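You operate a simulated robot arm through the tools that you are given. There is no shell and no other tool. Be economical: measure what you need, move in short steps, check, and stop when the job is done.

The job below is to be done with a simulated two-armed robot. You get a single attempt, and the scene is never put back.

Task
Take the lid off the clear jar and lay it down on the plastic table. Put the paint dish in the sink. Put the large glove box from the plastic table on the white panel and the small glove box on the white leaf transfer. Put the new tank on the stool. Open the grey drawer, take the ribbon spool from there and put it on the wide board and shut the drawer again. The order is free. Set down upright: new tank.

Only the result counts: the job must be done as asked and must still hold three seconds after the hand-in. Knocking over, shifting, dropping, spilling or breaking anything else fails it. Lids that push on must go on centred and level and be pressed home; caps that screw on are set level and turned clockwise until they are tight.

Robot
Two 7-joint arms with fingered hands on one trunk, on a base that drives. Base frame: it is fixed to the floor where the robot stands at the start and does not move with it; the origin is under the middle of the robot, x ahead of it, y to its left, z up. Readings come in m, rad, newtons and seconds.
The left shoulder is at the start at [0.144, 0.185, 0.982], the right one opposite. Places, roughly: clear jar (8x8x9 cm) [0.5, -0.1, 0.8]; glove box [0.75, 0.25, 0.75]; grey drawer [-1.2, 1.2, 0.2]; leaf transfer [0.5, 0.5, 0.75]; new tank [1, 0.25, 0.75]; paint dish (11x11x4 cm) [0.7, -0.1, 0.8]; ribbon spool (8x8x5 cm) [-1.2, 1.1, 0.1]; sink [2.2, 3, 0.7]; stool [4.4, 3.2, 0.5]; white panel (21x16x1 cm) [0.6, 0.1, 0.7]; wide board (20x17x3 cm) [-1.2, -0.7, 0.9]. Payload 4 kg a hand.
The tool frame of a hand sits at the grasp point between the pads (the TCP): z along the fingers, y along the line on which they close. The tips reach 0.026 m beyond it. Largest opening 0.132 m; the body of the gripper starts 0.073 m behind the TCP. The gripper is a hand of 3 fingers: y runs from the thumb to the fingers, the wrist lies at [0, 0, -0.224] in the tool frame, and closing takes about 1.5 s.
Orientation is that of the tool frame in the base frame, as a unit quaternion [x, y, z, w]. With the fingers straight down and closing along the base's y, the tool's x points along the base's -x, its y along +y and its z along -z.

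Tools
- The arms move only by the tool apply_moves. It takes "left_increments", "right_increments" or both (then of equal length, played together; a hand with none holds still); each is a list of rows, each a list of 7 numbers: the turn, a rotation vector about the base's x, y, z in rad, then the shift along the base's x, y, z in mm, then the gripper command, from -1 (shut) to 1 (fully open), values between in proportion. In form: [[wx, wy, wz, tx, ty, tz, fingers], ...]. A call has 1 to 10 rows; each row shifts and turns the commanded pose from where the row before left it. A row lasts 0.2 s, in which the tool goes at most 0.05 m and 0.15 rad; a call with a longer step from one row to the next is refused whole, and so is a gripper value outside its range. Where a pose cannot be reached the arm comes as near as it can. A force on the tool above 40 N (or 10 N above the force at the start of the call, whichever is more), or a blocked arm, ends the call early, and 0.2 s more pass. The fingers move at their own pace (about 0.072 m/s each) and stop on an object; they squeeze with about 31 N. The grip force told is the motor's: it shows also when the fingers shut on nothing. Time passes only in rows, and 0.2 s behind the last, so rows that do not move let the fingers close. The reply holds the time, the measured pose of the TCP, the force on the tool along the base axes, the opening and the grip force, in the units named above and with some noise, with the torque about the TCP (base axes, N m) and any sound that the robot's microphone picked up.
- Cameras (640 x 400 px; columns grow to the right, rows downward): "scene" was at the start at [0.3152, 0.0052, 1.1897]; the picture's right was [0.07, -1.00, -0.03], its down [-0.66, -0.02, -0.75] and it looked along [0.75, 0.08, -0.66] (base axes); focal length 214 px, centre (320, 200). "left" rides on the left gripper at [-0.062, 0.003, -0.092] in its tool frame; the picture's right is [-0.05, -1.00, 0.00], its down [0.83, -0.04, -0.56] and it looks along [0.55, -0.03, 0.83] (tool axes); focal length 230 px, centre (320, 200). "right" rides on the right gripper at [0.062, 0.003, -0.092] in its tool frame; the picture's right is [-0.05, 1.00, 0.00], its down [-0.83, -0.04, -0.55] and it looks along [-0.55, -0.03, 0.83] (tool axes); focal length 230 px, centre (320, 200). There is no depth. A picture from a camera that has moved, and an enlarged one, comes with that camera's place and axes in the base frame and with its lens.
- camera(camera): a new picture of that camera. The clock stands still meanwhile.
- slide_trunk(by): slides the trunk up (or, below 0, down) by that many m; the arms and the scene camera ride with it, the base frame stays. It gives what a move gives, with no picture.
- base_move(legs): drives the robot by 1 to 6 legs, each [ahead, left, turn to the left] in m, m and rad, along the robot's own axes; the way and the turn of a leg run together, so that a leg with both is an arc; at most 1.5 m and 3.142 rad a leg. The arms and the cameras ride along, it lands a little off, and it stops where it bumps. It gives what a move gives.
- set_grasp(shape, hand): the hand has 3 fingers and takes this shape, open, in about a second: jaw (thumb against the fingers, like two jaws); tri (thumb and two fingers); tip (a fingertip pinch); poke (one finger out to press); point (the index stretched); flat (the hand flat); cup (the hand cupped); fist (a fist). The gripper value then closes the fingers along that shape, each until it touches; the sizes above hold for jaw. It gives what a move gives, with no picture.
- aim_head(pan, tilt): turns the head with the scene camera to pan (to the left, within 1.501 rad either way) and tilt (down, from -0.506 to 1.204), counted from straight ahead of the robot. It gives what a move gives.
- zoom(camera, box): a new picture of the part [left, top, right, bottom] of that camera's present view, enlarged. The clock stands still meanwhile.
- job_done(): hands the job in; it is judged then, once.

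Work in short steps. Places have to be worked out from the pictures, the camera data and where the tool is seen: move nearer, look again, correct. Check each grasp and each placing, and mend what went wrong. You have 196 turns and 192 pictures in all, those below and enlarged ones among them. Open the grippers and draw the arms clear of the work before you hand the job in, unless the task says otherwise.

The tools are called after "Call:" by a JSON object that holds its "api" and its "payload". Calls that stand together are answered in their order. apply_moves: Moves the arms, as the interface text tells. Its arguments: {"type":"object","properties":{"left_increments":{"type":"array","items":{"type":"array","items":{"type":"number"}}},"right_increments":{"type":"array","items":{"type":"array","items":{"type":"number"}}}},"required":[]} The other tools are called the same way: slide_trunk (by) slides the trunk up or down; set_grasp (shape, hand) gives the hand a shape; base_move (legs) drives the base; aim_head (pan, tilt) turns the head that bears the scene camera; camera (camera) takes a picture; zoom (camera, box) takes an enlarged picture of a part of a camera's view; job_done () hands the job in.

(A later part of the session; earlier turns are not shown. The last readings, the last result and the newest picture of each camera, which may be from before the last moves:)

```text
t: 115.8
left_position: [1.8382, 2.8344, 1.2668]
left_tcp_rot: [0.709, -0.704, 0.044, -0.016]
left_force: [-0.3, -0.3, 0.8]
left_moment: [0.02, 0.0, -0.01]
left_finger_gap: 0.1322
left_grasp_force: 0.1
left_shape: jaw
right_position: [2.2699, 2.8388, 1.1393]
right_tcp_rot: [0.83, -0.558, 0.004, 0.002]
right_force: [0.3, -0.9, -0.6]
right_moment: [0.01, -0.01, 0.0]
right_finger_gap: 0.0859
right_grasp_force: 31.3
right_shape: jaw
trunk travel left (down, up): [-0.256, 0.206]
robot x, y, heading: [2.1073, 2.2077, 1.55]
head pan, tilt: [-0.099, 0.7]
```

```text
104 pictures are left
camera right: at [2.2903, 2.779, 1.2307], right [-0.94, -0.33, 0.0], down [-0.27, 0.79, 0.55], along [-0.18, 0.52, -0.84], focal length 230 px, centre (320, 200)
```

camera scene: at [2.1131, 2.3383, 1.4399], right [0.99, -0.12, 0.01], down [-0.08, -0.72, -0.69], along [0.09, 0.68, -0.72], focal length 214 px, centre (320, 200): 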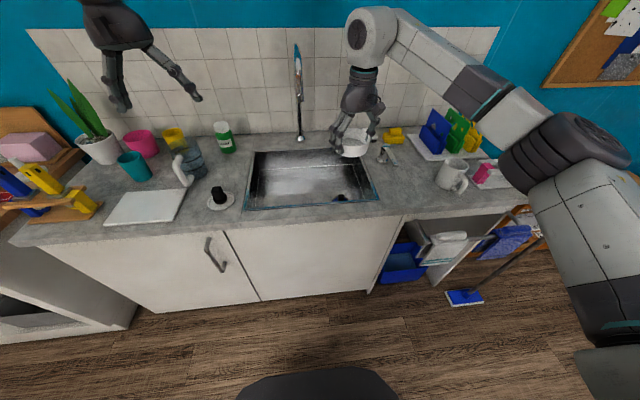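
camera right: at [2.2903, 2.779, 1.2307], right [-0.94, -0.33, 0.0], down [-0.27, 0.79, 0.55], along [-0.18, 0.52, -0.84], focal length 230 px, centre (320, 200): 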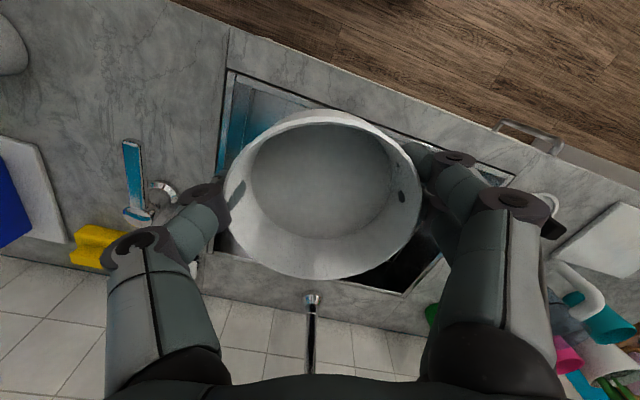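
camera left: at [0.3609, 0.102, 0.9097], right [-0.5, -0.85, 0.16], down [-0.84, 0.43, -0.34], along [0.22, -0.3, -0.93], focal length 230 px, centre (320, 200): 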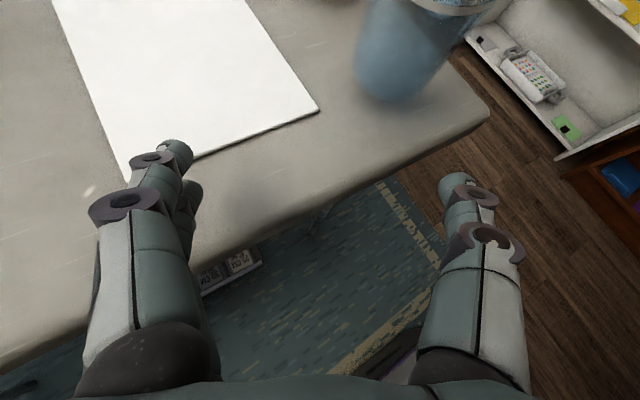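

I raise the left hand a little, drive 0.15 m ahead and position the dish over the right half of the basin (2.27, 3.03), away from the faucet.

Call:
{"api": "base_move", "payload": {"legs": [[0.15, 0, 0.015]]}}

Call:
{"api": "apply_moves", "payload": {"left_increments": [[0, 0, 0, 0, -20, 30, 1], [0, 0, 0, 0, -20, 30, 1], [0, 0, 0, 0, -20, 30, 1]], "right_increments": [[0, 0, 0, 0, 20, 0, -1], [0, 0, 0, 0, 20, 0, -1], [0, 0, 0, 0, 0, 0, -1]]}}

Call:
{"api": "camera", "payload": {"camera": "scene"}}

Call:
{"api": "camera", "payload": {"camera": "right"}}

```text
t: 117.2
left_position: [1.8331, 2.9677, 1.2688]
left_tcp_rot: [0.717, -0.696, 0.043, -0.02]
left_force: [-1.1, 0.2, 0.2]
left_moment: [0.04, -0.03, 0.01]
left_finger_gap: 0.1319
left_grasp_force: 0.0
left_shape: jaw
right_position: [2.2648, 2.9817, 1.1423]
right_tcp_rot: [0.835, -0.55, 0.004, 0.0]
right_force: [-1.5, -0.7, 0.2]
right_moment: [-0.01, 0.0, -0.01]
right_finger_gap: 0.0859
right_grasp_force: 30.9
right_shape: jaw
trunk travel left (down, up): [-0.256, 0.206]
robot x, y, heading: [2.1141, 2.3452, 1.574]
head pan, tilt: [-0.099, 0.7]
```

```text
t: 118.0
left_position: [1.8383, 2.9118, 1.3598]
left_tcp_rot: [0.716, -0.696, 0.043, -0.017]
left_force: [0.4, -0.4, 0.4]
left_moment: [0.02, 0.04, -0.02]
left_finger_gap: 0.132
left_grasp_force: 0.1
left_shape: jaw
right_position: [2.2684, 3.0221, 1.1394]
right_tcp_rot: [0.835, -0.551, 0.003, 0.001]
right_force: [0.6, 0.1, -0.9]
right_moment: [0.02, 0.02, -0.02]
right_finger_gap: 0.0859
right_grasp_force: 30.9
right_shape: jaw
trunk travel left (down, up): [-0.256, 0.206]
robot x, y, heading: [2.1145, 2.3454, 1.571]
head pan, tilt: [-0.099, 0.7]
```

```text
103 pictures are left
camera scene: at [2.1221, 2.4809, 1.44], right [1.0, -0.1, 0.01], down [-0.06, -0.72, -0.69], along [0.07, 0.69, -0.72], focal length 214 px, centre (320, 200)
```

scene: 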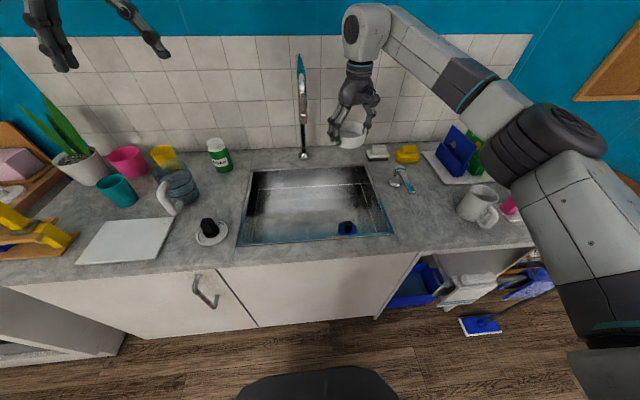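

```text
102 pictures are left
camera right: at [2.2904, 2.9633, 1.2323], right [-0.94, -0.35, 0.0], down [-0.29, 0.78, 0.55], along [-0.19, 0.52, -0.83], focal length 230 px, centre (320, 200)
```

right: 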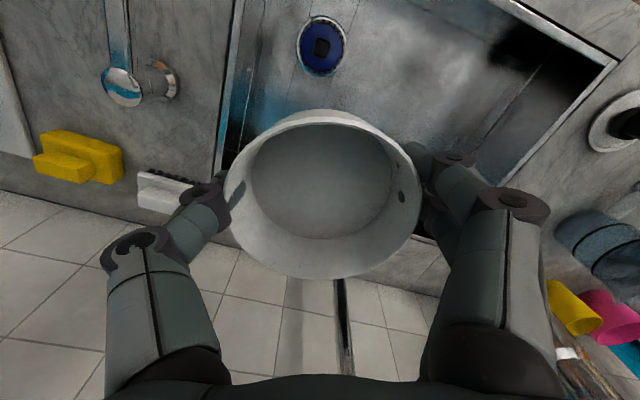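

The basin spans x 1.90–2.41, y 2.88–3.26, rim z≈0.84, bottom ≈0.76; the drain is at (2.28, 2.97). I lower the trunk and then the arm with the dish at (2.26, 3.07).

Call:
{"api": "slide_trunk", "payload": {"by": -0.23}}

Call:
{"api": "apply_moves", "payload": {"right_increments": [[0, 0, 0, -4, 22, 0, -1], [0, 0, 0, -4, 22, 0, -1], [0, 0, 0, 0, 0, -30, -1], [0, 0, 0, 0, 0, -20, -1]]}}

Call:
{"api": "camera", "payload": {"camera": "right"}}

Call:
{"api": "camera", "payload": {"camera": "scene"}}

```text
t: 120.4
left_position: [1.8361, 2.9082, 1.1286]
left_tcp_rot: [0.716, -0.696, 0.042, -0.019]
left_force: [0.1, 0.0, 0.3]
left_moment: [-0.02, 0.02, 0.01]
left_finger_gap: 0.1319
left_grasp_force: 0.1
left_shape: jaw
right_position: [2.2664, 3.0211, 0.9107]
right_tcp_rot: [0.835, -0.55, 0.002, 0.0]
right_force: [-0.1, 0.3, 0.5]
right_moment: [0.01, 0.03, 0.03]
right_finger_gap: 0.0859
right_grasp_force: 31.1
right_shape: jaw
trunk travel left (down, up): [-0.026, 0.436]
robot x, y, heading: [2.1163, 2.3474, 1.573]
head pan, tilt: [-0.099, 0.7]
```

```text
t: 121.4
left_position: [1.8361, 2.9098, 1.1273]
left_tcp_rot: [0.717, -0.696, 0.043, -0.017]
left_force: [-0.5, -0.2, 0.6]
left_moment: [-0.01, 0.01, 0.01]
left_finger_gap: 0.1322
left_grasp_force: 0.1
left_shape: jaw
right_position: [2.2606, 3.0671, 0.8611]
right_tcp_rot: [0.835, -0.55, 0.003, 0.002]
right_force: [-0.1, 0.4, -0.7]
right_moment: [-0.01, 0.01, -0.01]
right_finger_gap: 0.0856
right_grasp_force: 31.2
right_shape: jaw
trunk travel left (down, up): [-0.026, 0.436]
robot x, y, heading: [2.1152, 2.3438, 1.575]
head pan, tilt: [-0.099, 0.7]
```

```text
101 pictures are left
camera right: at [2.282, 3.0083, 0.9536], right [-0.94, -0.35, 0.0], down [-0.29, 0.78, 0.55], along [-0.19, 0.52, -0.84], focal length 230 px, centre (320, 200)
```

right: 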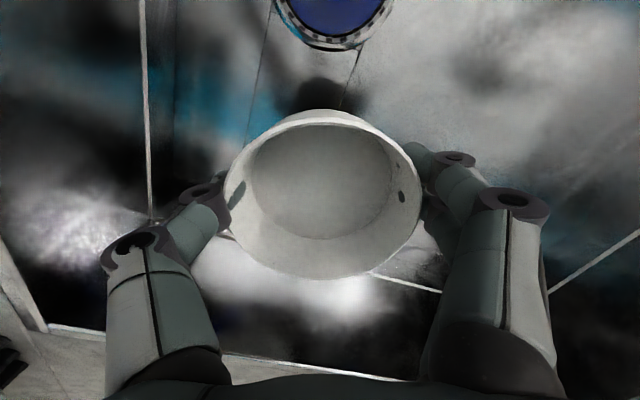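

```text
100 pictures are left
camera scene: at [2.1209, 2.6668, 1.1122], right [1.0, -0.09, 0.05], down [-0.06, -0.92, -0.38], along [0.08, 0.37, -0.92], focal length 214 px, centre (320, 200)
```

scene: 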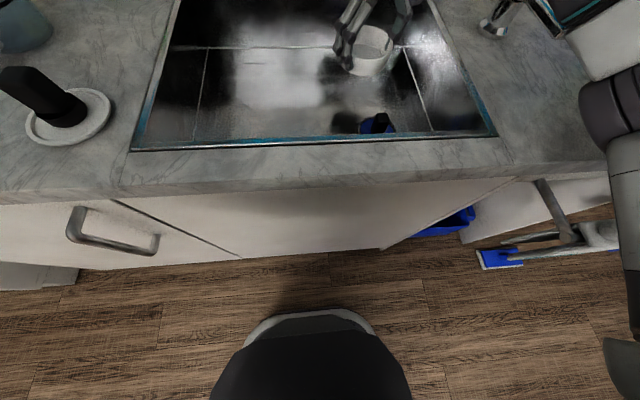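

The dish is inside the basin outline. I descend in small steps until contact.

Call:
{"api": "apply_moves", "payload": {"right_increments": [[0, 0, 0, 0, 0, -10, -1], [0, 0, 0, 0, 0, -10, -1], [0, 0, 0, 0, 0, -8, -1], [0, 0, 0, 0, 0, -6, -1], [0, 0, 0, 0, 0, -6, -1]]}}

Call:
{"api": "apply_moves", "payload": {"right_increments": [[0, 0, 0, 0, 0, -5, -1], [0, 0, 0, 0, 0, -5, -1], [0, 0, 0, 0, 0, -5, -1], [0, 0, 0, 0, 0, -5, -1], [0, 0, 0, 0, 0, -5, -1]]}}

```text
t: 122.6
left_position: [1.8366, 2.9018, 1.1305]
left_tcp_rot: [0.715, -0.698, 0.043, -0.021]
left_force: [0.0, 0.4, 0.3]
left_moment: [-0.04, 0.02, 0.02]
left_finger_gap: 0.132
left_grasp_force: 0.0
left_shape: jaw
right_position: [2.2633, 3.0598, 0.8241]
right_tcp_rot: [0.834, -0.551, 0.002, -0.003]
right_force: [-0.3, 0.1, -0.6]
right_moment: [0.02, 0.02, -0.01]
right_finger_gap: 0.0859
right_grasp_force: 30.9
right_shape: jaw
trunk travel left (down, up): [-0.026, 0.436]
robot x, y, heading: [2.1211, 2.3434, 1.573]
head pan, tilt: [-0.099, 0.7]
```

```text
t: 124.0
left_position: [1.8325, 2.9038, 1.1277]
left_tcp_rot: [0.716, -0.697, 0.045, -0.022]
left_force: [-0.8, 0.4, -0.1]
left_moment: [-0.06, 0.01, 0.03]
left_finger_gap: 0.132
left_grasp_force: 0.0
left_shape: jaw
right_position: [2.2626, 3.0682, 0.8219]
right_tcp_rot: [0.834, -0.552, -0.007, -0.021]
right_force: [-0.4, -0.2, -0.5]
right_moment: [-0.03, 0.05, -0.03]
right_finger_gap: 0.0857
right_grasp_force: 31.1
right_shape: jaw
trunk travel left (down, up): [-0.026, 0.436]
robot x, y, heading: [2.118, 2.3456, 1.572]
head pan, tilt: [-0.099, 0.7]
stopped in row 5 (right hand): the arm was blocked; the commanded pose is now the measured one
```

The arm itself is blocked (no tool force). I look at the right forearm and elbow.

Call:
{"api": "aim_head", "payload": {"pan": -0.7, "tilt": 0.4}}

Call:
{"api": "camera", "payload": {"camera": "scene"}}

```text
t: 125.0
left_position: [1.835, 2.902, 1.1326]
left_tcp_rot: [0.716, -0.696, 0.042, -0.023]
left_force: [0.7, 0.1, -0.4]
left_moment: [-0.01, -0.01, -0.02]
left_finger_gap: 0.1321
left_grasp_force: 0.2
left_shape: jaw
right_position: [2.2604, 3.0675, 0.8215]
right_tcp_rot: [0.834, -0.551, -0.007, -0.02]
right_force: [-0.3, -0.3, -0.4]
right_moment: [-0.01, 0.04, 0.0]
right_finger_gap: 0.0858
right_grasp_force: 31.0
right_shape: jaw
trunk travel left (down, up): [-0.026, 0.436]
robot x, y, heading: [2.1101, 2.3462, 1.572]
head pan, tilt: [-0.7, 0.4]
```

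```text
99 pictures are left
camera scene: at [2.1677, 2.6575, 1.1461], right [0.76, -0.57, 0.3], down [-0.25, -0.69, -0.69], along [0.6, 0.45, -0.66], focal length 214 px, centre (320, 200)
```

scene: 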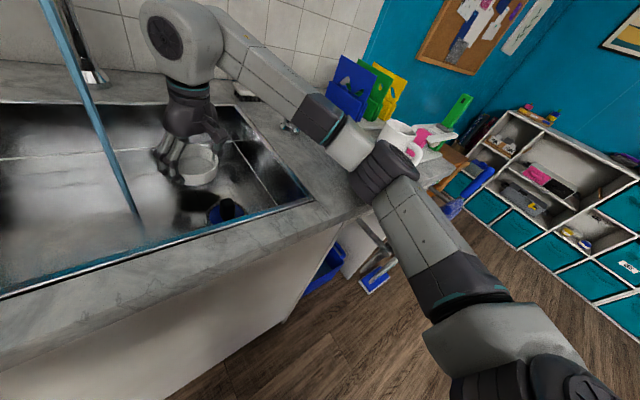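

The elbow is touching the counter edge. I raise the trunk 0.2 m and lower with the arm instead.

Call:
{"api": "slide_trunk", "payload": {"by": 0.22}}

Call:
{"api": "apply_moves", "payload": {"right_increments": [[0, 0, 0, 0, 0, -45, -1], [0, 0, 0, 0, 0, -45, -1], [0, 0, 0, 0, 0, -45, -1], [0, 0, 0, 0, 0, -45, -1], [0, 0, 0, 0, 0, -30, -1], [0, 0, 0, 0, 0, -10, -1]]}}

Call:
{"api": "camera", "payload": {"camera": "scene"}}

Call:
{"api": "camera", "payload": {"camera": "right"}}

```text
t: 127.3
left_position: [1.8396, 2.9112, 1.3489]
left_tcp_rot: [0.716, -0.697, 0.043, -0.017]
left_force: [0.2, 0.7, 0.2]
left_moment: [-0.03, -0.01, 0.01]
left_finger_gap: 0.1321
left_grasp_force: 0.0
left_shape: jaw
right_position: [2.2648, 3.0734, 1.0275]
right_tcp_rot: [0.834, -0.551, -0.004, -0.01]
right_force: [0.3, -0.8, -0.1]
right_moment: [0.01, 0.03, 0.0]
right_finger_gap: 0.0856
right_grasp_force: 30.5
right_shape: jaw
trunk travel left (down, up): [-0.246, 0.216]
robot x, y, heading: [2.1197, 2.3488, 1.571]
head pan, tilt: [-0.7, 0.4]
```

```text
t: 128.7
left_position: [1.8391, 2.9104, 1.3479]
left_tcp_rot: [0.716, -0.696, 0.043, -0.017]
left_force: [0.2, -0.7, -0.3]
left_moment: [0.02, -0.03, 0.03]
left_finger_gap: 0.1317
left_grasp_force: 0.0
left_shape: jaw
right_position: [2.2651, 3.0715, 0.807]
right_tcp_rot: [0.835, -0.55, -0.005, -0.01]
right_force: [-1.0, -0.4, -0.6]
right_moment: [-0.04, 0.0, 0.0]
right_finger_gap: 0.0856
right_grasp_force: 30.7
right_shape: jaw
trunk travel left (down, up): [-0.246, 0.216]
robot x, y, heading: [2.1183, 2.344, 1.569]
head pan, tilt: [-0.7, 0.4]
```

```text
98 pictures are left
camera scene: at [2.1739, 2.477, 1.4566], right [0.77, -0.64, 0.08], down [-0.25, -0.41, -0.88], along [0.59, 0.65, -0.47], focal length 214 px, centre (320, 200)
```

scene: 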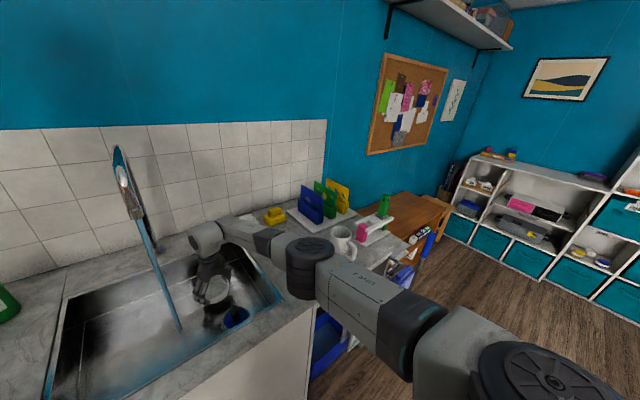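

```text
97 pictures are left
camera right: at [2.2868, 3.0105, 0.8985], right [-0.94, -0.35, -0.01], down [-0.29, 0.77, 0.57], along [-0.19, 0.54, -0.82], focal length 230 px, centre (320, 200)
```

right: 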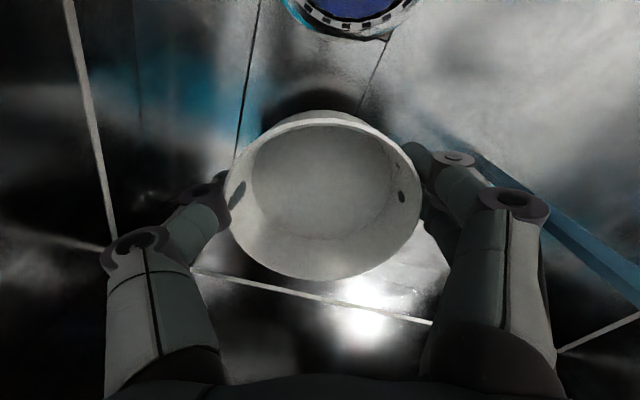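

Call:
{"api": "apply_moves", "payload": {"right_increments": [[0, 0, 0, 0, 0, -6, -1], [0, 0, 0, 0, 0, -6, -1], [0, 0, 0, 0, 0, -6, -1], [0, 0, 0, 0, 0, -6, -1], [0, 0, 0, 0, 0, -6, -1]]}}

Call:
{"api": "apply_moves", "payload": {"right_increments": [[0, 0, 0, 0, 0, -6, -1], [0, 0, 0, 0, 0, -6, -1], [0, 0, 0, 0, 0, -6, -1], [0, 0, 0, 0, 0, -6, -1], [0, 0, 0, 0, 0, -6, -1]]}}

Call:
{"api": "camera", "payload": {"camera": "right"}}

```text
t: 129.9
left_position: [1.8383, 2.9099, 1.3488]
left_tcp_rot: [0.716, -0.696, 0.043, -0.018]
left_force: [0.2, -0.4, -0.2]
left_moment: [0.01, -0.01, -0.03]
left_finger_gap: 0.1318
left_grasp_force: 0.2
left_shape: jaw
right_position: [2.2663, 3.0736, 0.7773]
right_tcp_rot: [0.835, -0.551, -0.005, -0.01]
right_force: [-0.7, 0.0, -0.3]
right_moment: [0.0, 0.0, -0.01]
right_finger_gap: 0.0857
right_grasp_force: 31.4
right_shape: jaw
trunk travel left (down, up): [-0.246, 0.216]
robot x, y, heading: [2.1183, 2.3422, 1.57]
head pan, tilt: [-0.7, 0.4]
```

```text
t: 130.9
left_position: [1.8415, 2.9087, 1.3494]
left_tcp_rot: [0.715, -0.697, 0.043, -0.017]
left_force: [0.0, 0.1, -0.4]
left_moment: [-0.02, -0.01, 0.0]
left_finger_gap: 0.1319
left_grasp_force: 0.1
left_shape: jaw
right_position: [2.2656, 3.0752, 0.7674]
right_tcp_rot: [0.835, -0.551, -0.01, -0.014]
right_force: [1.6, -4.7, 22.1]
right_moment: [-0.26, 0.3, 0.11]
right_finger_gap: 0.0838
right_grasp_force: 31.4
right_shape: jaw
right hand out of reach, approached as far as the arm can: row 4
trunk travel left (down, up): [-0.246, 0.216]
robot x, y, heading: [2.1215, 2.3472, 1.573]
head pan, tilt: [-0.7, 0.4]
stopped in row 4 (right hand): the force on the tool passed its limit (the readings are from after the stop); the commanded pose is now the measured one
```

```text
96 pictures are left
camera right: at [2.2873, 3.0122, 0.8569], right [-0.94, -0.35, -0.01], down [-0.29, 0.76, 0.58], along [-0.19, 0.55, -0.81], focal length 230 px, centre (320, 200)
```

right: 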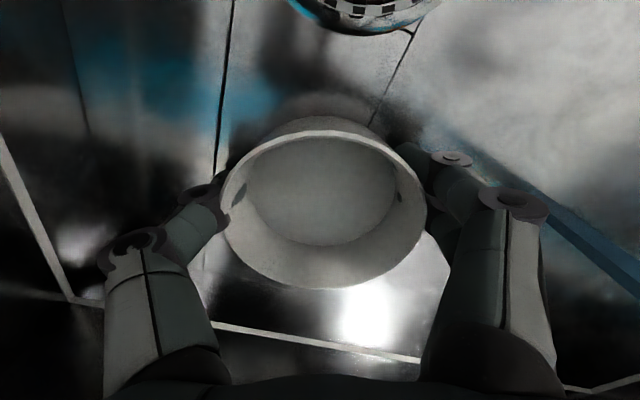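

Contact with the basin floor. I release and lift straight up.

Call:
{"api": "apply_moves", "payload": {"right_increments": [[0, 0, 0, 0, 0, 2, -0.3], [0, 0, 0, 0, 0, 0, 0.5], [0, 0, 0, 0, 0, 0, 1], [0, 0, 0, 0, 0, 0, 1], [0, 0, 0, 0, 0, 20, 1], [0, 0, 0, 0, 0, 45, 1], [0, 0, 0, 0, 0, 45, 1], [0, 0, 0, 0, 0, 45, 1], [0, 0, 0, 0, 0, 45, 1]]}}

Call:
{"api": "camera", "payload": {"camera": "right"}}

```text
t: 132.9
left_position: [1.8389, 2.9099, 1.3497]
left_tcp_rot: [0.716, -0.697, 0.043, -0.018]
left_force: [-0.4, 0.4, 0.1]
left_moment: [0.02, -0.01, -0.03]
left_finger_gap: 0.1317
left_grasp_force: 0.0
left_shape: jaw
right_position: [2.2644, 3.0706, 0.9688]
right_tcp_rot: [0.835, -0.55, -0.007, -0.014]
right_force: [-0.1, -0.5, -0.1]
right_moment: [0.01, -0.02, 0.0]
right_finger_gap: 0.1319
right_grasp_force: 0.0
right_shape: jaw
trunk travel left (down, up): [-0.246, 0.216]
robot x, y, heading: [2.1164, 2.3459, 1.566]
head pan, tilt: [-0.7, 0.4]
```

```text
95 pictures are left
camera right: at [2.2854, 3.0083, 1.0586], right [-0.94, -0.35, -0.01], down [-0.29, 0.76, 0.58], along [-0.19, 0.55, -0.82], focal length 230 px, centre (320, 200)
```

right: 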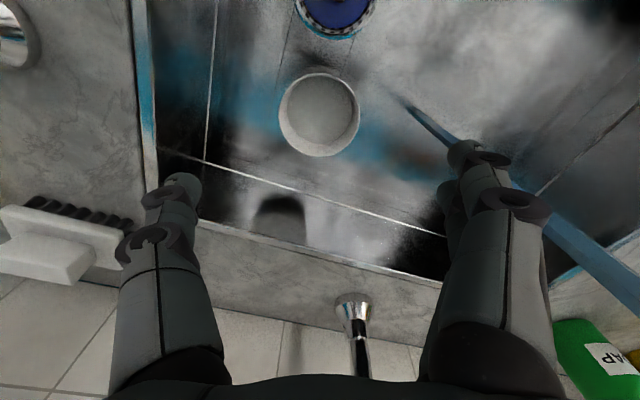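

Dish is in the sink. I raise the right hand, back off, turn to face the table's far side and approach to read the box labels and find the tank.

Call:
{"api": "apply_moves", "payload": {"right_increments": [[0, 0, 0, 0, -20, 40, 1], [0, 0, 0, 0, -30, 40, 1], [0, 0, 0, 0, -30, 40, 1]]}}

Call:
{"api": "base_move", "payload": {"legs": [[-1.0, 0, 0], [0, 0, 1.57], [0, 1.05, 0]]}}

Call:
{"api": "aim_head", "payload": {"pan": 0.0, "tilt": 0.3}}

Call:
{"api": "camera", "payload": {"camera": "scene"}}

```text
t: 133.7
left_position: [1.8398, 2.9095, 1.3496]
left_tcp_rot: [0.716, -0.697, 0.043, -0.018]
left_force: [-0.7, 0.1, -0.2]
left_moment: [0.02, 0.01, 0.02]
left_finger_gap: 0.1321
left_grasp_force: 0.1
left_shape: jaw
right_position: [2.266, 2.9941, 1.0863]
right_tcp_rot: [0.835, -0.551, -0.008, -0.013]
right_force: [0.4, -0.1, 0.6]
right_moment: [0.04, -0.02, 0.0]
right_finger_gap: 0.1319
right_grasp_force: 0.0
right_shape: jaw
trunk travel left (down, up): [-0.246, 0.216]
robot x, y, heading: [2.1144, 2.3463, 1.57]
head pan, tilt: [-0.7, 0.4]
```

```text
t: 147.8
left_position: [1.5822, -0.0182, 1.3491]
left_tcp_rot: [0.999, 0.021, 0.018, -0.042]
left_force: [-0.3, -0.2, 1.1]
left_moment: [0.01, 0.01, 0.01]
left_finger_gap: 0.132
left_grasp_force: 0.1
left_shape: jaw
right_position: [1.4898, 0.4071, 1.0863]
right_tcp_rot: [0.978, 0.208, -0.016, -0.003]
right_force: [-0.4, -0.2, 0.6]
right_moment: [0.03, -0.02, -0.01]
right_finger_gap: 0.132
right_grasp_force: 0.0
right_shape: jaw
trunk travel left (down, up): [-0.246, 0.216]
robot x, y, heading: [2.1395, 0.2659, -3.128]
head pan, tilt: [-0.7, 0.4]
```

```text
t: 148.9
left_position: [1.5812, -0.0191, 1.3491]
left_tcp_rot: [0.999, 0.02, 0.018, -0.043]
left_force: [-0.1, -0.3, -1.2]
left_moment: [-0.01, -0.03, 0.0]
left_finger_gap: 0.1316
left_grasp_force: 0.0
left_shape: jaw
right_position: [1.4892, 0.4066, 1.086]
right_tcp_rot: [0.978, 0.207, -0.015, -0.003]
right_force: [-0.8, -0.4, -0.1]
right_moment: [0.01, 0.01, -0.01]
right_finger_gap: 0.1318
right_grasp_force: 0.1
right_shape: jaw
trunk travel left (down, up): [-0.246, 0.216]
robot x, y, heading: [2.1397, 0.2645, -3.124]
head pan, tilt: [0.0, 0.3]
```

```text
94 pictures are left
camera scene: at [1.9846, 0.2619, 1.4629], right [-0.01, 1.0, 0.0], down [0.41, 0.01, -0.91], along [-0.91, -0.01, -0.41], focal length 214 px, centre (320, 200)
```

scene: 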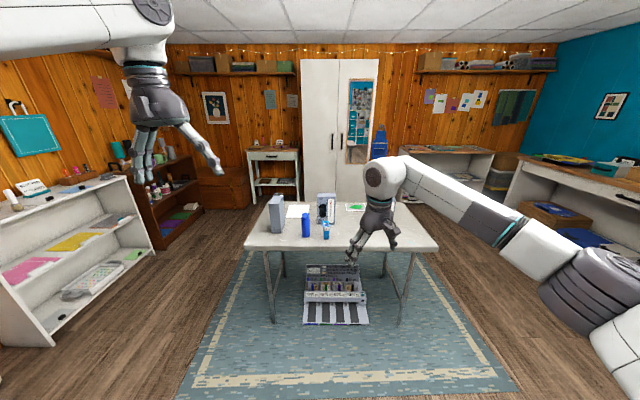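

Call:
{"api": "zoom", "payload": {"camera": "scene", "box": [250, 180, 350, 250]}}

Call:
{"api": "zoom", "payload": {"camera": "scene", "box": [330, 180, 430, 250]}}

Call:
{"api": "zoom", "payload": {"camera": "scene", "box": [200, 120, 520, 230]}}

```text
5.71 times, centred on (300, 215) of scene
camera zoom: at [1.9846, 0.2619, 1.4629], right [-0.01, 1.0, 0.0], down [0.41, 0.01, -0.91], along [-0.91, -0.01, -0.41], focal length 1226 px, centre (434, 114)
```

zoom: 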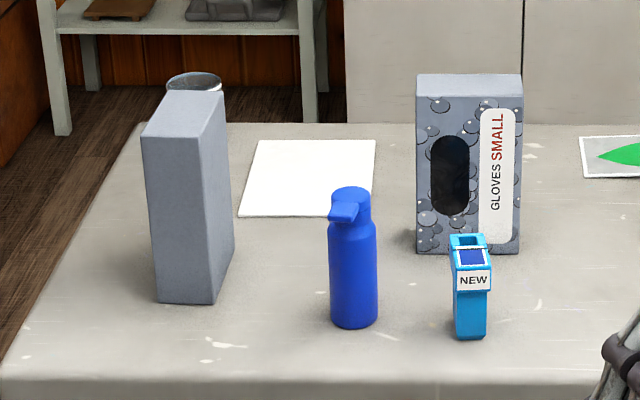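

```text
5.71 times, centred on (380, 215) of scene
camera zoom: at [1.9846, 0.2619, 1.4629], right [-0.01, 1.0, 0.0], down [0.41, 0.01, -0.91], along [-0.91, -0.01, -0.41], focal length 1226 px, centre (-23, 114)
```

zoom: 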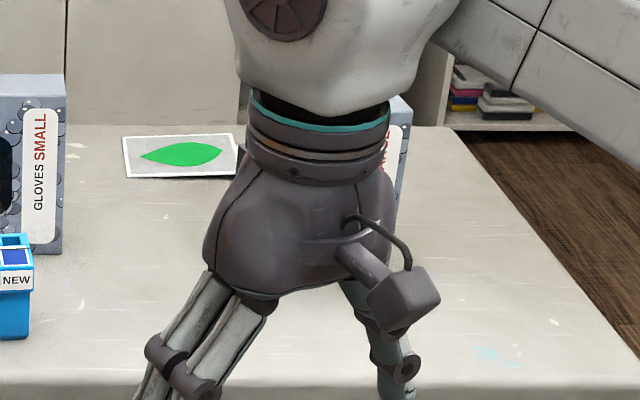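

```text
2.00 times, centred on (360, 175) of scene
camera zoom: at [1.9846, 0.2619, 1.4629], right [-0.01, 1.0, 0.0], down [0.41, 0.01, -0.91], along [-0.91, -0.01, -0.41], focal length 429 px, centre (240, 250)
```

zoom: 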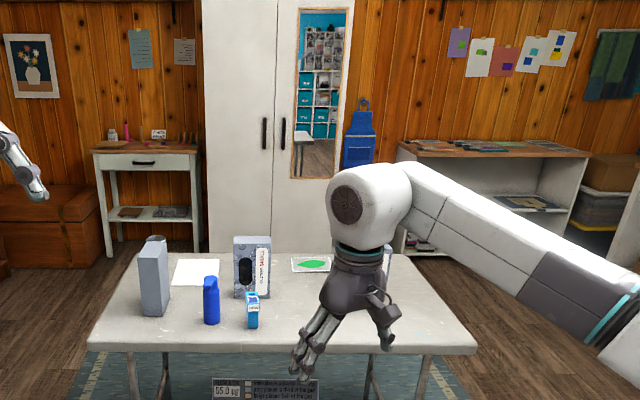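

The middle box is SMALL; the "NEW" tank is at the table's far edge. I lift the right hand aside to read the third box.

Call:
{"api": "apply_moves", "payload": {"right_increments": [[0, 0, 0, 0, -45, 0, 1], [0, 0, 0, 0, -45, 0, 1], [0, 0, 0, 0, -45, 0, 1], [0, 0, 0, 0, -30, 0, 1]]}}

Call:
{"api": "zoom", "payload": {"camera": "scene", "box": [370, 180, 430, 240]}}

```text
t: 149.9
left_position: [1.5815, -0.0202, 1.3483]
left_tcp_rot: [0.999, 0.021, 0.017, -0.044]
left_force: [-0.2, -0.2, 0.2]
left_moment: [0.02, 0.03, -0.02]
left_finger_gap: 0.1321
left_grasp_force: 0.1
left_shape: jaw
right_position: [1.4907, 0.2403, 1.0845]
right_tcp_rot: [0.978, 0.208, -0.015, -0.005]
right_force: [-0.4, 0.6, 0.0]
right_moment: [0.01, 0.06, 0.01]
right_finger_gap: 0.1321
right_grasp_force: 0.1
right_shape: jaw
trunk travel left (down, up): [-0.246, 0.216]
robot x, y, heading: [2.1409, 0.2667, -3.125]
head pan, tilt: [0.0, 0.3]
```

```text
6.67 times, centred on (400, 210) of scene
camera zoom: at [1.9847, 0.2598, 1.463], right [-0.01, 1.0, 0.0], down [0.41, 0.01, -0.91], along [-0.91, -0.01, -0.41], focal length 1430 px, centre (-213, 133)
```

zoom: 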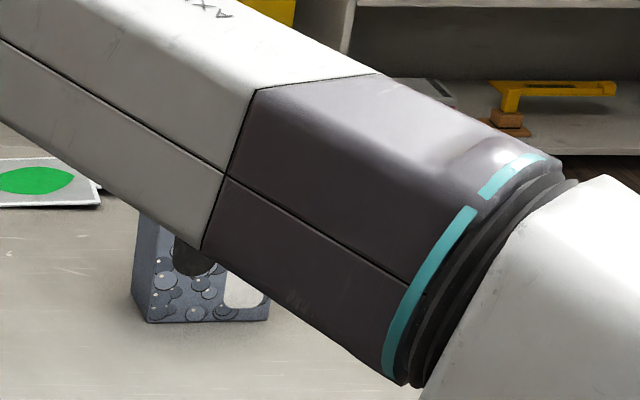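

I drive up to the far side so the left hand is near the tank at about (0.91, 0.29), and look from there.

Call:
{"api": "base_move", "payload": {"legs": [[0.55, -0.25, 0]]}}

Call:
{"api": "aim_head", "payload": {"pan": 0.0, "tilt": 0.6}}

Call:
{"api": "camera", "payload": {"camera": "scene"}}

Call:
{"api": "camera", "payload": {"camera": "left"}}

Call:
{"api": "camera", "payload": {"camera": "right"}}

```text
t: 153.2
left_position: [1.0419, 0.2154, 1.3492]
left_tcp_rot: [0.999, 0.022, 0.017, -0.043]
left_force: [-0.3, -0.6, 0.5]
left_moment: [0.02, 0.01, 0.02]
left_finger_gap: 0.1317
left_grasp_force: 0.1
left_shape: jaw
right_position: [0.9509, 0.4754, 1.0861]
right_tcp_rot: [0.978, 0.208, -0.015, -0.003]
right_force: [-0.5, -0.3, 0.1]
right_moment: [0.02, 0.02, 0.0]
right_finger_gap: 0.1317
right_grasp_force: 0.0
right_shape: jaw
trunk travel left (down, up): [-0.246, 0.216]
robot x, y, heading: [1.6007, 0.5, -3.129]
head pan, tilt: [0.0, 0.3]
```

```text
t: 154.0
left_position: [1.0423, 0.2152, 1.3489]
left_tcp_rot: [0.999, 0.021, 0.018, -0.043]
left_force: [0.1, 0.2, 0.4]
left_moment: [0.0, 0.02, 0.05]
left_finger_gap: 0.1315
left_grasp_force: 0.2
left_shape: jaw
right_position: [0.9512, 0.4756, 1.0849]
right_tcp_rot: [0.978, 0.208, -0.015, -0.002]
right_force: [-0.4, -0.9, 0.3]
right_moment: [0.02, -0.01, 0.01]
right_finger_gap: 0.1321
right_grasp_force: 0.1
right_shape: jaw
trunk travel left (down, up): [-0.246, 0.216]
robot x, y, heading: [1.6016, 0.5, -3.127]
head pan, tilt: [0.0, 0.6]
```

```text
89 pictures are left
camera scene: at [1.4526, 0.4948, 1.4363], right [-0.01, 1.0, 0.0], down [0.66, 0.01, -0.75], along [-0.75, -0.01, -0.66], focal length 214 px, centre (320, 200)
```

scene: 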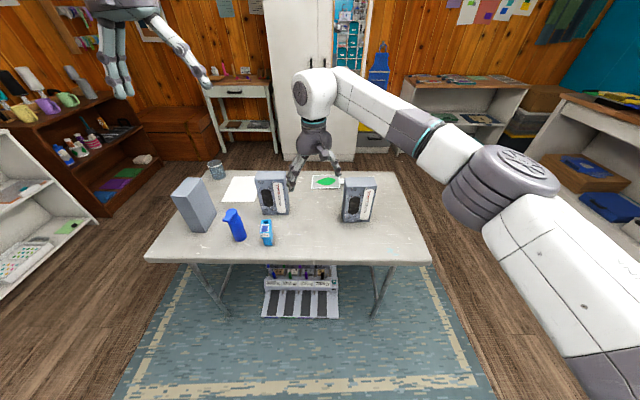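

```text
88 pictures are left
camera left: at [0.9764, 0.2009, 1.4387], right [-0.09, 0.99, 0.08], down [0.81, 0.03, 0.59], along [0.58, 0.12, -0.81], focal length 230 px, centre (320, 200)
```

left: 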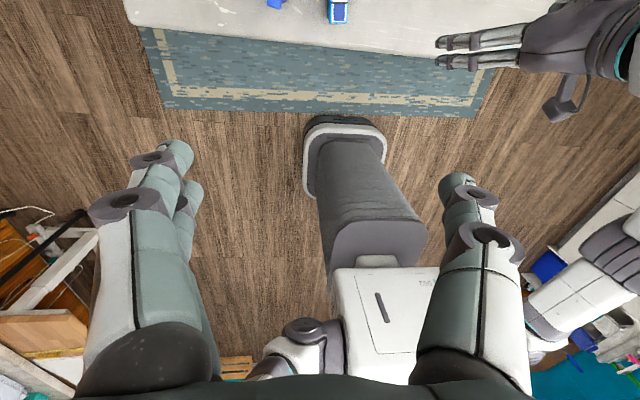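

```text
87 pictures are left
camera right: at [1.0111, 0.4961, 1.1747], right [0.36, -0.93, -0.01], down [-0.76, -0.3, 0.58], along [-0.54, -0.2, -0.81], focal length 230 px, centre (320, 200)
```

right: 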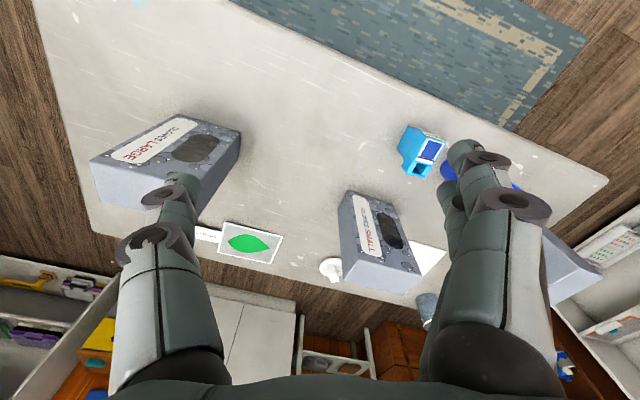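

Call:
{"api": "zoom", "payload": {"camera": "right", "box": [90, 105, 250, 205]}}

Call:
{"api": "zoom", "payload": {"camera": "scene", "box": [200, 150, 400, 275]}}

```text
4.00 times, centred on (170, 155) of right
camera zoom: at [1.0111, 0.4961, 1.1747], right [0.36, -0.93, -0.01], down [-0.76, -0.3, 0.58], along [-0.54, -0.2, -0.81], focal length 920 px, centre (920, 380)
```

zoom: 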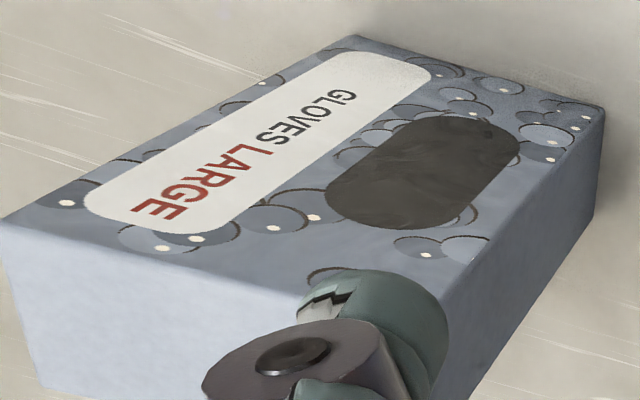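

```text
3.20 times, centred on (300, 212) of scene
camera zoom: at [1.4526, 0.4948, 1.4363], right [-0.01, 1.0, 0.0], down [0.66, 0.01, -0.75], along [-0.75, -0.01, -0.66], focal length 686 px, centre (384, 160)
```

zoom: 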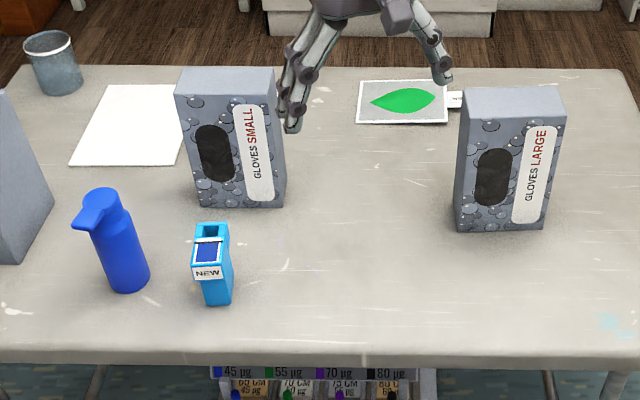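

Confirmed: left box is LARGE, middle is SMALL. Now the tank: I approach 0.08 m, straighten the left hand's tilt, raise the right hand, and place the left over the tank.

Call:
{"api": "base_move", "payload": {"legs": [[0.08, 0, 0]]}}

Call:
{"api": "apply_moves", "payload": {"left_increments": [[-0.045, 0.017, 0, -14, 15, -30, 1], [-0.042, 0.017, 0, -14, 16, -30, 1], [0, 0, 0, -14, 16, -30, 1], [0, 0, 0, -14, 16, -30, 1]], "right_increments": [[0, 0, 0, 30, 0, 35, 1], [0, 0, 0, 30, 0, 35, 1], [0, 0, 0, 30, 0, 35, 1], [0, 0, 0, 0, 0, 35, 1]]}}

Call:
{"api": "slide_trunk", "payload": {"by": -0.2}}

Call:
{"api": "camera", "payload": {"camera": "left"}}

Call:
{"api": "camera", "payload": {"camera": "scene"}}

```text
t: 155.1
left_position: [0.9644, 0.2131, 1.3503]
left_tcp_rot: [0.999, 0.021, 0.016, -0.042]
left_force: [0.3, 0.1, 0.4]
left_moment: [0.0, 0.01, 0.03]
left_finger_gap: 0.1319
left_grasp_force: 0.0
left_shape: jaw
right_position: [0.8729, 0.4733, 1.0867]
right_tcp_rot: [0.978, 0.209, -0.018, -0.004]
right_force: [-0.1, -1.0, 0.3]
right_moment: [0.0, 0.0, 0.02]
right_finger_gap: 0.1318
right_grasp_force: 0.1
right_shape: jaw
trunk travel left (down, up): [-0.246, 0.216]
robot x, y, heading: [1.5217, 0.5003, -3.124]
head pan, tilt: [0.0, 0.6]
```

```text
t: 156.1
left_position: [0.9061, 0.2811, 1.2297]
left_tcp_rot: [1.0, 0.02, -0.001, 0.001]
left_force: [0.7, 0.7, 0.1]
left_moment: [-0.01, -0.03, 0.03]
left_finger_gap: 0.1319
left_grasp_force: 0.1
left_shape: jaw
right_position: [0.9592, 0.4728, 1.2242]
right_tcp_rot: [0.978, 0.209, -0.016, -0.003]
right_force: [0.4, -0.3, 0.1]
right_moment: [0.0, -0.02, 0.03]
right_finger_gap: 0.1318
right_grasp_force: 0.1
right_shape: jaw
trunk travel left (down, up): [-0.246, 0.216]
robot x, y, heading: [1.5191, 0.4975, -3.125]
head pan, tilt: [0.0, 0.6]
```

```text
t: 158.3
left_position: [0.9088, 0.2764, 1.0322]
left_tcp_rot: [1.0, 0.021, -0.002, 0.0]
left_force: [-0.3, -0.1, -0.4]
left_moment: [0.02, 0.01, 0.0]
left_finger_gap: 0.1318
left_grasp_force: 0.1
left_shape: jaw
right_position: [0.9632, 0.4731, 1.0266]
right_tcp_rot: [0.978, 0.208, -0.016, -0.004]
right_force: [0.2, -0.2, -0.6]
right_moment: [-0.01, 0.05, -0.04]
right_finger_gap: 0.132
right_grasp_force: 0.0
right_shape: jaw
trunk travel left (down, up): [-0.046, 0.416]
robot x, y, heading: [1.5206, 0.4983, -3.125]
head pan, tilt: [0.0, 0.6]
```

```text
84 pictures are left
camera left: at [0.8469, 0.2702, 1.1237], right [-0.09, 1.0, 0.0], down [0.83, 0.08, 0.55], along [0.55, 0.05, -0.83], focal length 230 px, centre (320, 200)
```

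left: 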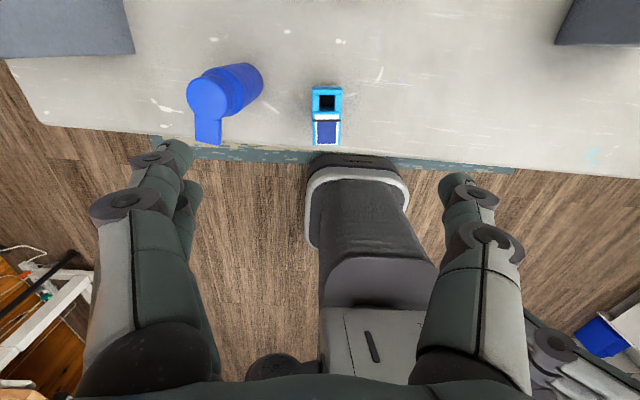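

```text
83 pictures are left
camera scene: at [1.2124, 0.4911, 1.1537], right [-0.02, 1.0, 0.0], down [0.86, 0.01, -0.51], along [-0.51, -0.01, -0.86], focal length 214 px, centre (320, 200)
```

scene: 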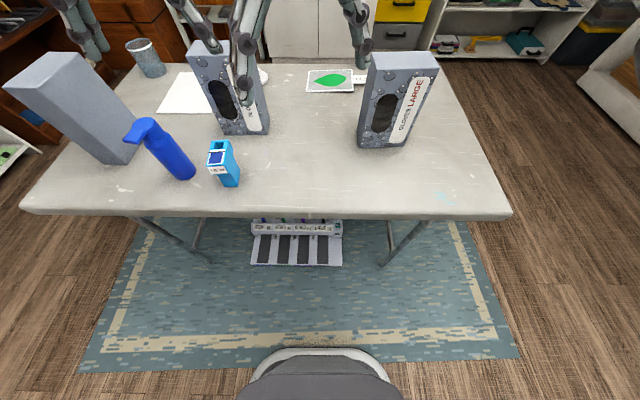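

The bottle stands only ~10 cm from the tank, in line with the fingers. I yaw the left hand -90° so it closes along x instead.

Call:
{"api": "apply_moves", "payload": {"left_increments": [[0, 0, -0.145, 0, 0, 0, 1], [0, 0, -0.145, 0, 0, 0, 1], [0, 0, -0.145, 0, 0, 0, 1], [0, 0, -0.145, 0, 0, 0, 1], [0, 0, -0.145, 0, 0, 0, 1], [0, 0, -0.145, 0, 0, 0, 1], [0, 0, -0.145, 0, 0, 0, 1], [0, 0, -0.145, 0, 0, 0, 1], [0, 0, -0.145, 0, 0, 0, 1], [0, 0, -0.145, 0, 0, 0, 1]]}}

Call:
{"api": "camera", "payload": {"camera": "left"}}

```text
t: 160.5
left_position: [0.9077, 0.2765, 1.0286]
left_tcp_rot: [0.761, -0.648, -0.001, -0.001]
left_force: [0.1, -0.1, 0.3]
left_moment: [0.0, -0.04, 0.0]
left_finger_gap: 0.132
left_grasp_force: 0.0
left_shape: jaw
right_position: [0.9615, 0.4724, 1.0254]
right_tcp_rot: [0.978, 0.209, -0.015, -0.003]
right_force: [-0.3, 0.3, -0.7]
right_moment: [0.0, 0.0, -0.02]
right_finger_gap: 0.1317
right_grasp_force: 0.1
right_shape: jaw
trunk travel left (down, up): [-0.046, 0.416]
robot x, y, heading: [1.5209, 0.5023, -3.129]
head pan, tilt: [0.0, 0.6]
```

```text
82 pictures are left
camera left: at [0.8935, 0.3362, 1.1219], right [0.98, 0.21, 0.0], down [0.18, -0.81, 0.55], along [0.12, -0.54, -0.83], focal length 230 px, centre (320, 200)
```

left: 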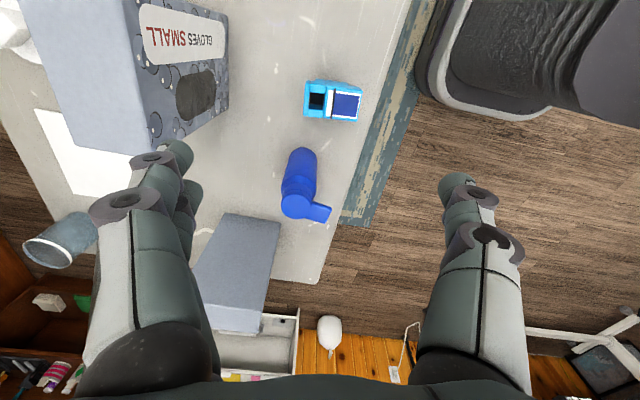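

Good view: tank centre about (0.917, 0.286), 6.6 cm along x. I align and descend.

Call:
{"api": "apply_moves", "payload": {"left_increments": [[0, 0, -0.09, 9, 9, -40, 1], [0, 0, 0, 0, 0, -45, 1], [0, 0, 0, 0, 0, -45, 1]]}}

Call:
{"api": "camera", "payload": {"camera": "left"}}

```text
t: 161.3
left_position: [0.9185, 0.2856, 0.8973]
left_tcp_rot: [0.732, -0.682, 0.0, 0.0]
left_force: [0.0, -0.3, -0.4]
left_moment: [0.01, 0.0, -0.01]
left_finger_gap: 0.1321
left_grasp_force: 0.1
left_shape: jaw
right_position: [0.9625, 0.4734, 1.0255]
right_tcp_rot: [0.978, 0.209, -0.015, -0.003]
right_force: [0.2, -0.3, -0.4]
right_moment: [-0.01, 0.03, 0.01]
right_finger_gap: 0.1318
right_grasp_force: 0.0
right_shape: jaw
trunk travel left (down, up): [-0.046, 0.416]
robot x, y, heading: [1.5222, 0.4995, -3.123]
head pan, tilt: [0.0, 0.6]
```

```text
81 pictures are left
camera left: at [0.9099, 0.3466, 0.9906], right [0.99, 0.12, 0.0], down [0.1, -0.83, 0.55], along [0.07, -0.55, -0.83], focal length 230 px, centre (320, 200)
```

left: 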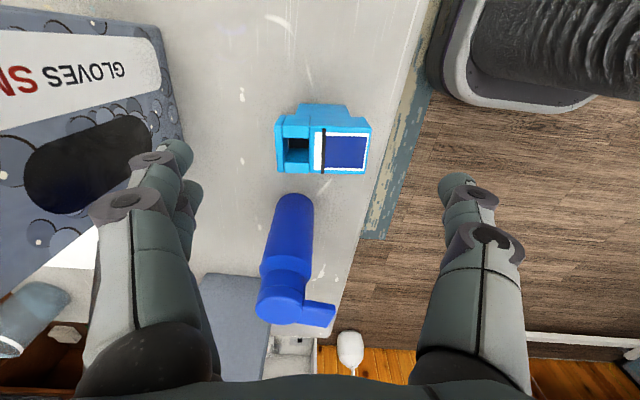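

Well centred. I descend to z≈0.79 and close.

Call:
{"api": "apply_moves", "payload": {"left_increments": [[0, 0, 0, 0, 2, -40, 1], [0, 0, 0, 0, 0, -40, 1], [0, 0, 0, 0, 0, -27, 1], [0, 0, 0, 0, 0, 0, -1], [0, 0, 0, 0, 0, 0, -1], [0, 0, 0, 0, 0, 0, -1], [0, 0, 0, 0, 0, 0, -1], [0, 0, 0, 0, 0, 0, -1]]}}

Call:
{"api": "apply_moves", "payload": {"left_increments": [[0, 0, 0, 0, 0, 20, -1], [0, 0, 0, 0, 0, 45, -1], [0, 0, 0, 0, 0, 45, -1], [0, 0, 0, 0, 0, 45, -1]]}}

Call:
{"api": "camera", "payload": {"camera": "left"}}

```text
t: 163.1
left_position: [0.9186, 0.2887, 0.7913]
left_tcp_rot: [0.733, -0.681, 0.0, 0.0]
left_force: [-0.1, -0.7, -0.7]
left_moment: [0.01, 0.0, 0.01]
left_finger_gap: 0.0401
left_grasp_force: 30.6
left_shape: jaw
right_position: [0.9594, 0.4732, 1.0249]
right_tcp_rot: [0.978, 0.209, -0.016, -0.003]
right_force: [-0.2, 0.3, 0.8]
right_moment: [0.0, 0.0, -0.04]
right_finger_gap: 0.1319
right_grasp_force: 0.0
right_shape: jaw
trunk travel left (down, up): [-0.046, 0.416]
robot x, y, heading: [1.5261, 0.4976, -3.123]
head pan, tilt: [0.0, 0.6]
```

```text
t: 164.1
left_position: [0.9197, 0.2867, 0.9512]
left_tcp_rot: [0.732, -0.681, -0.002, 0.0]
left_force: [-0.6, -0.2, 0.3]
left_moment: [0.01, 0.02, -0.01]
left_finger_gap: 0.0396
left_grasp_force: 30.8
left_shape: jaw
right_position: [0.9612, 0.4738, 1.0262]
right_tcp_rot: [0.978, 0.208, -0.016, -0.003]
right_force: [0.2, 0.7, -0.4]
right_moment: [-0.02, 0.01, -0.02]
right_finger_gap: 0.1319
right_grasp_force: 0.1
right_shape: jaw
trunk travel left (down, up): [-0.046, 0.416]
robot x, y, heading: [1.5187, 0.4943, -3.128]
head pan, tilt: [0.0, 0.6]
```

```text
80 pictures are left
camera left: at [0.9113, 0.3472, 1.043], right [0.99, 0.12, 0.0], down [0.1, -0.83, 0.55], along [0.07, -0.55, -0.83], focal length 230 px, centre (320, 200)
```

left: 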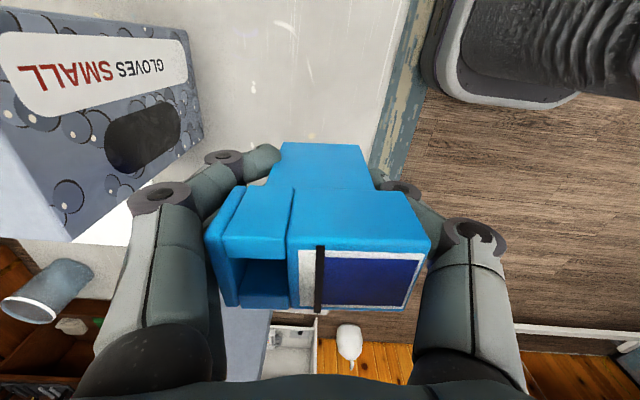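

Tank is held firmly and upright. I back away, turn toward the stool corner and drive most of the way, then look.

Call:
{"api": "base_move", "payload": {"legs": [[-0.55, 0, 0], [0, 0, -2.37], [1.0, 0, 0], [0.85, 0, 0]]}}

Call:
{"api": "aim_head", "payload": {"pan": 0.0, "tilt": 0.3}}

Call:
{"api": "camera", "payload": {"camera": "scene"}}

```text
t: 181.8
left_position: [3.7394, 2.3042, 0.9489]
left_tcp_rot: [0.376, 0.927, 0.0, 0.001]
left_force: [0.5, -0.1, -1.1]
left_moment: [-0.02, -0.01, 0.0]
left_finger_gap: 0.039
left_grasp_force: 30.9
left_shape: jaw
right_position: [3.8319, 2.1365, 1.026]
right_tcp_rot: [-0.542, 0.84, 0.002, 0.015]
right_force: [0.3, 0.2, -0.3]
right_moment: [0.01, 0.0, -0.01]
right_finger_gap: 0.1321
right_grasp_force: 0.1
right_shape: jaw
trunk travel left (down, up): [-0.046, 0.416]
robot x, y, heading: [3.428, 1.7492, 0.742]
head pan, tilt: [0.0, 0.6]
```

```text
t: 182.6
left_position: [3.7391, 2.3046, 0.9496]
left_tcp_rot: [0.376, 0.927, 0.001, 0.001]
left_force: [0.4, -0.7, -1.1]
left_moment: [0.0, 0.0, 0.0]
left_finger_gap: 0.0392
left_grasp_force: 30.7
left_shape: jaw
right_position: [3.831, 2.1354, 1.0258]
right_tcp_rot: [-0.542, 0.84, 0.003, 0.015]
right_force: [-0.2, -0.1, -0.6]
right_moment: [0.01, 0.03, 0.03]
right_finger_gap: 0.1319
right_grasp_force: 0.0
right_shape: jaw
trunk travel left (down, up): [-0.046, 0.416]
robot x, y, heading: [3.4286, 1.7446, 0.743]
head pan, tilt: [0.0, 0.3]
```

```text
79 pictures are left
camera scene: at [3.6665, 1.9623, 1.1757], right [0.68, -0.74, 0.0], down [-0.5, -0.46, -0.74], along [0.54, 0.5, -0.67], focal length 214 px, centre (320, 200)
```

scene: 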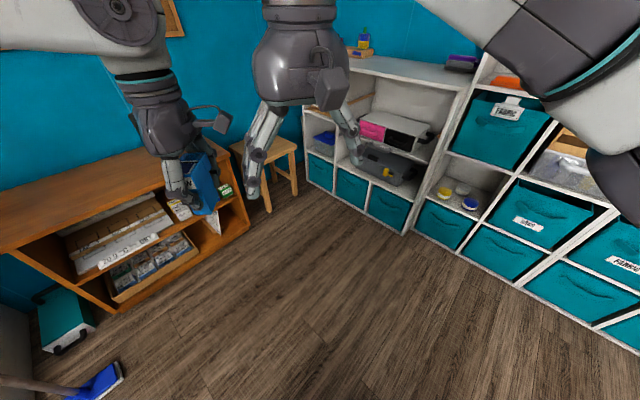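

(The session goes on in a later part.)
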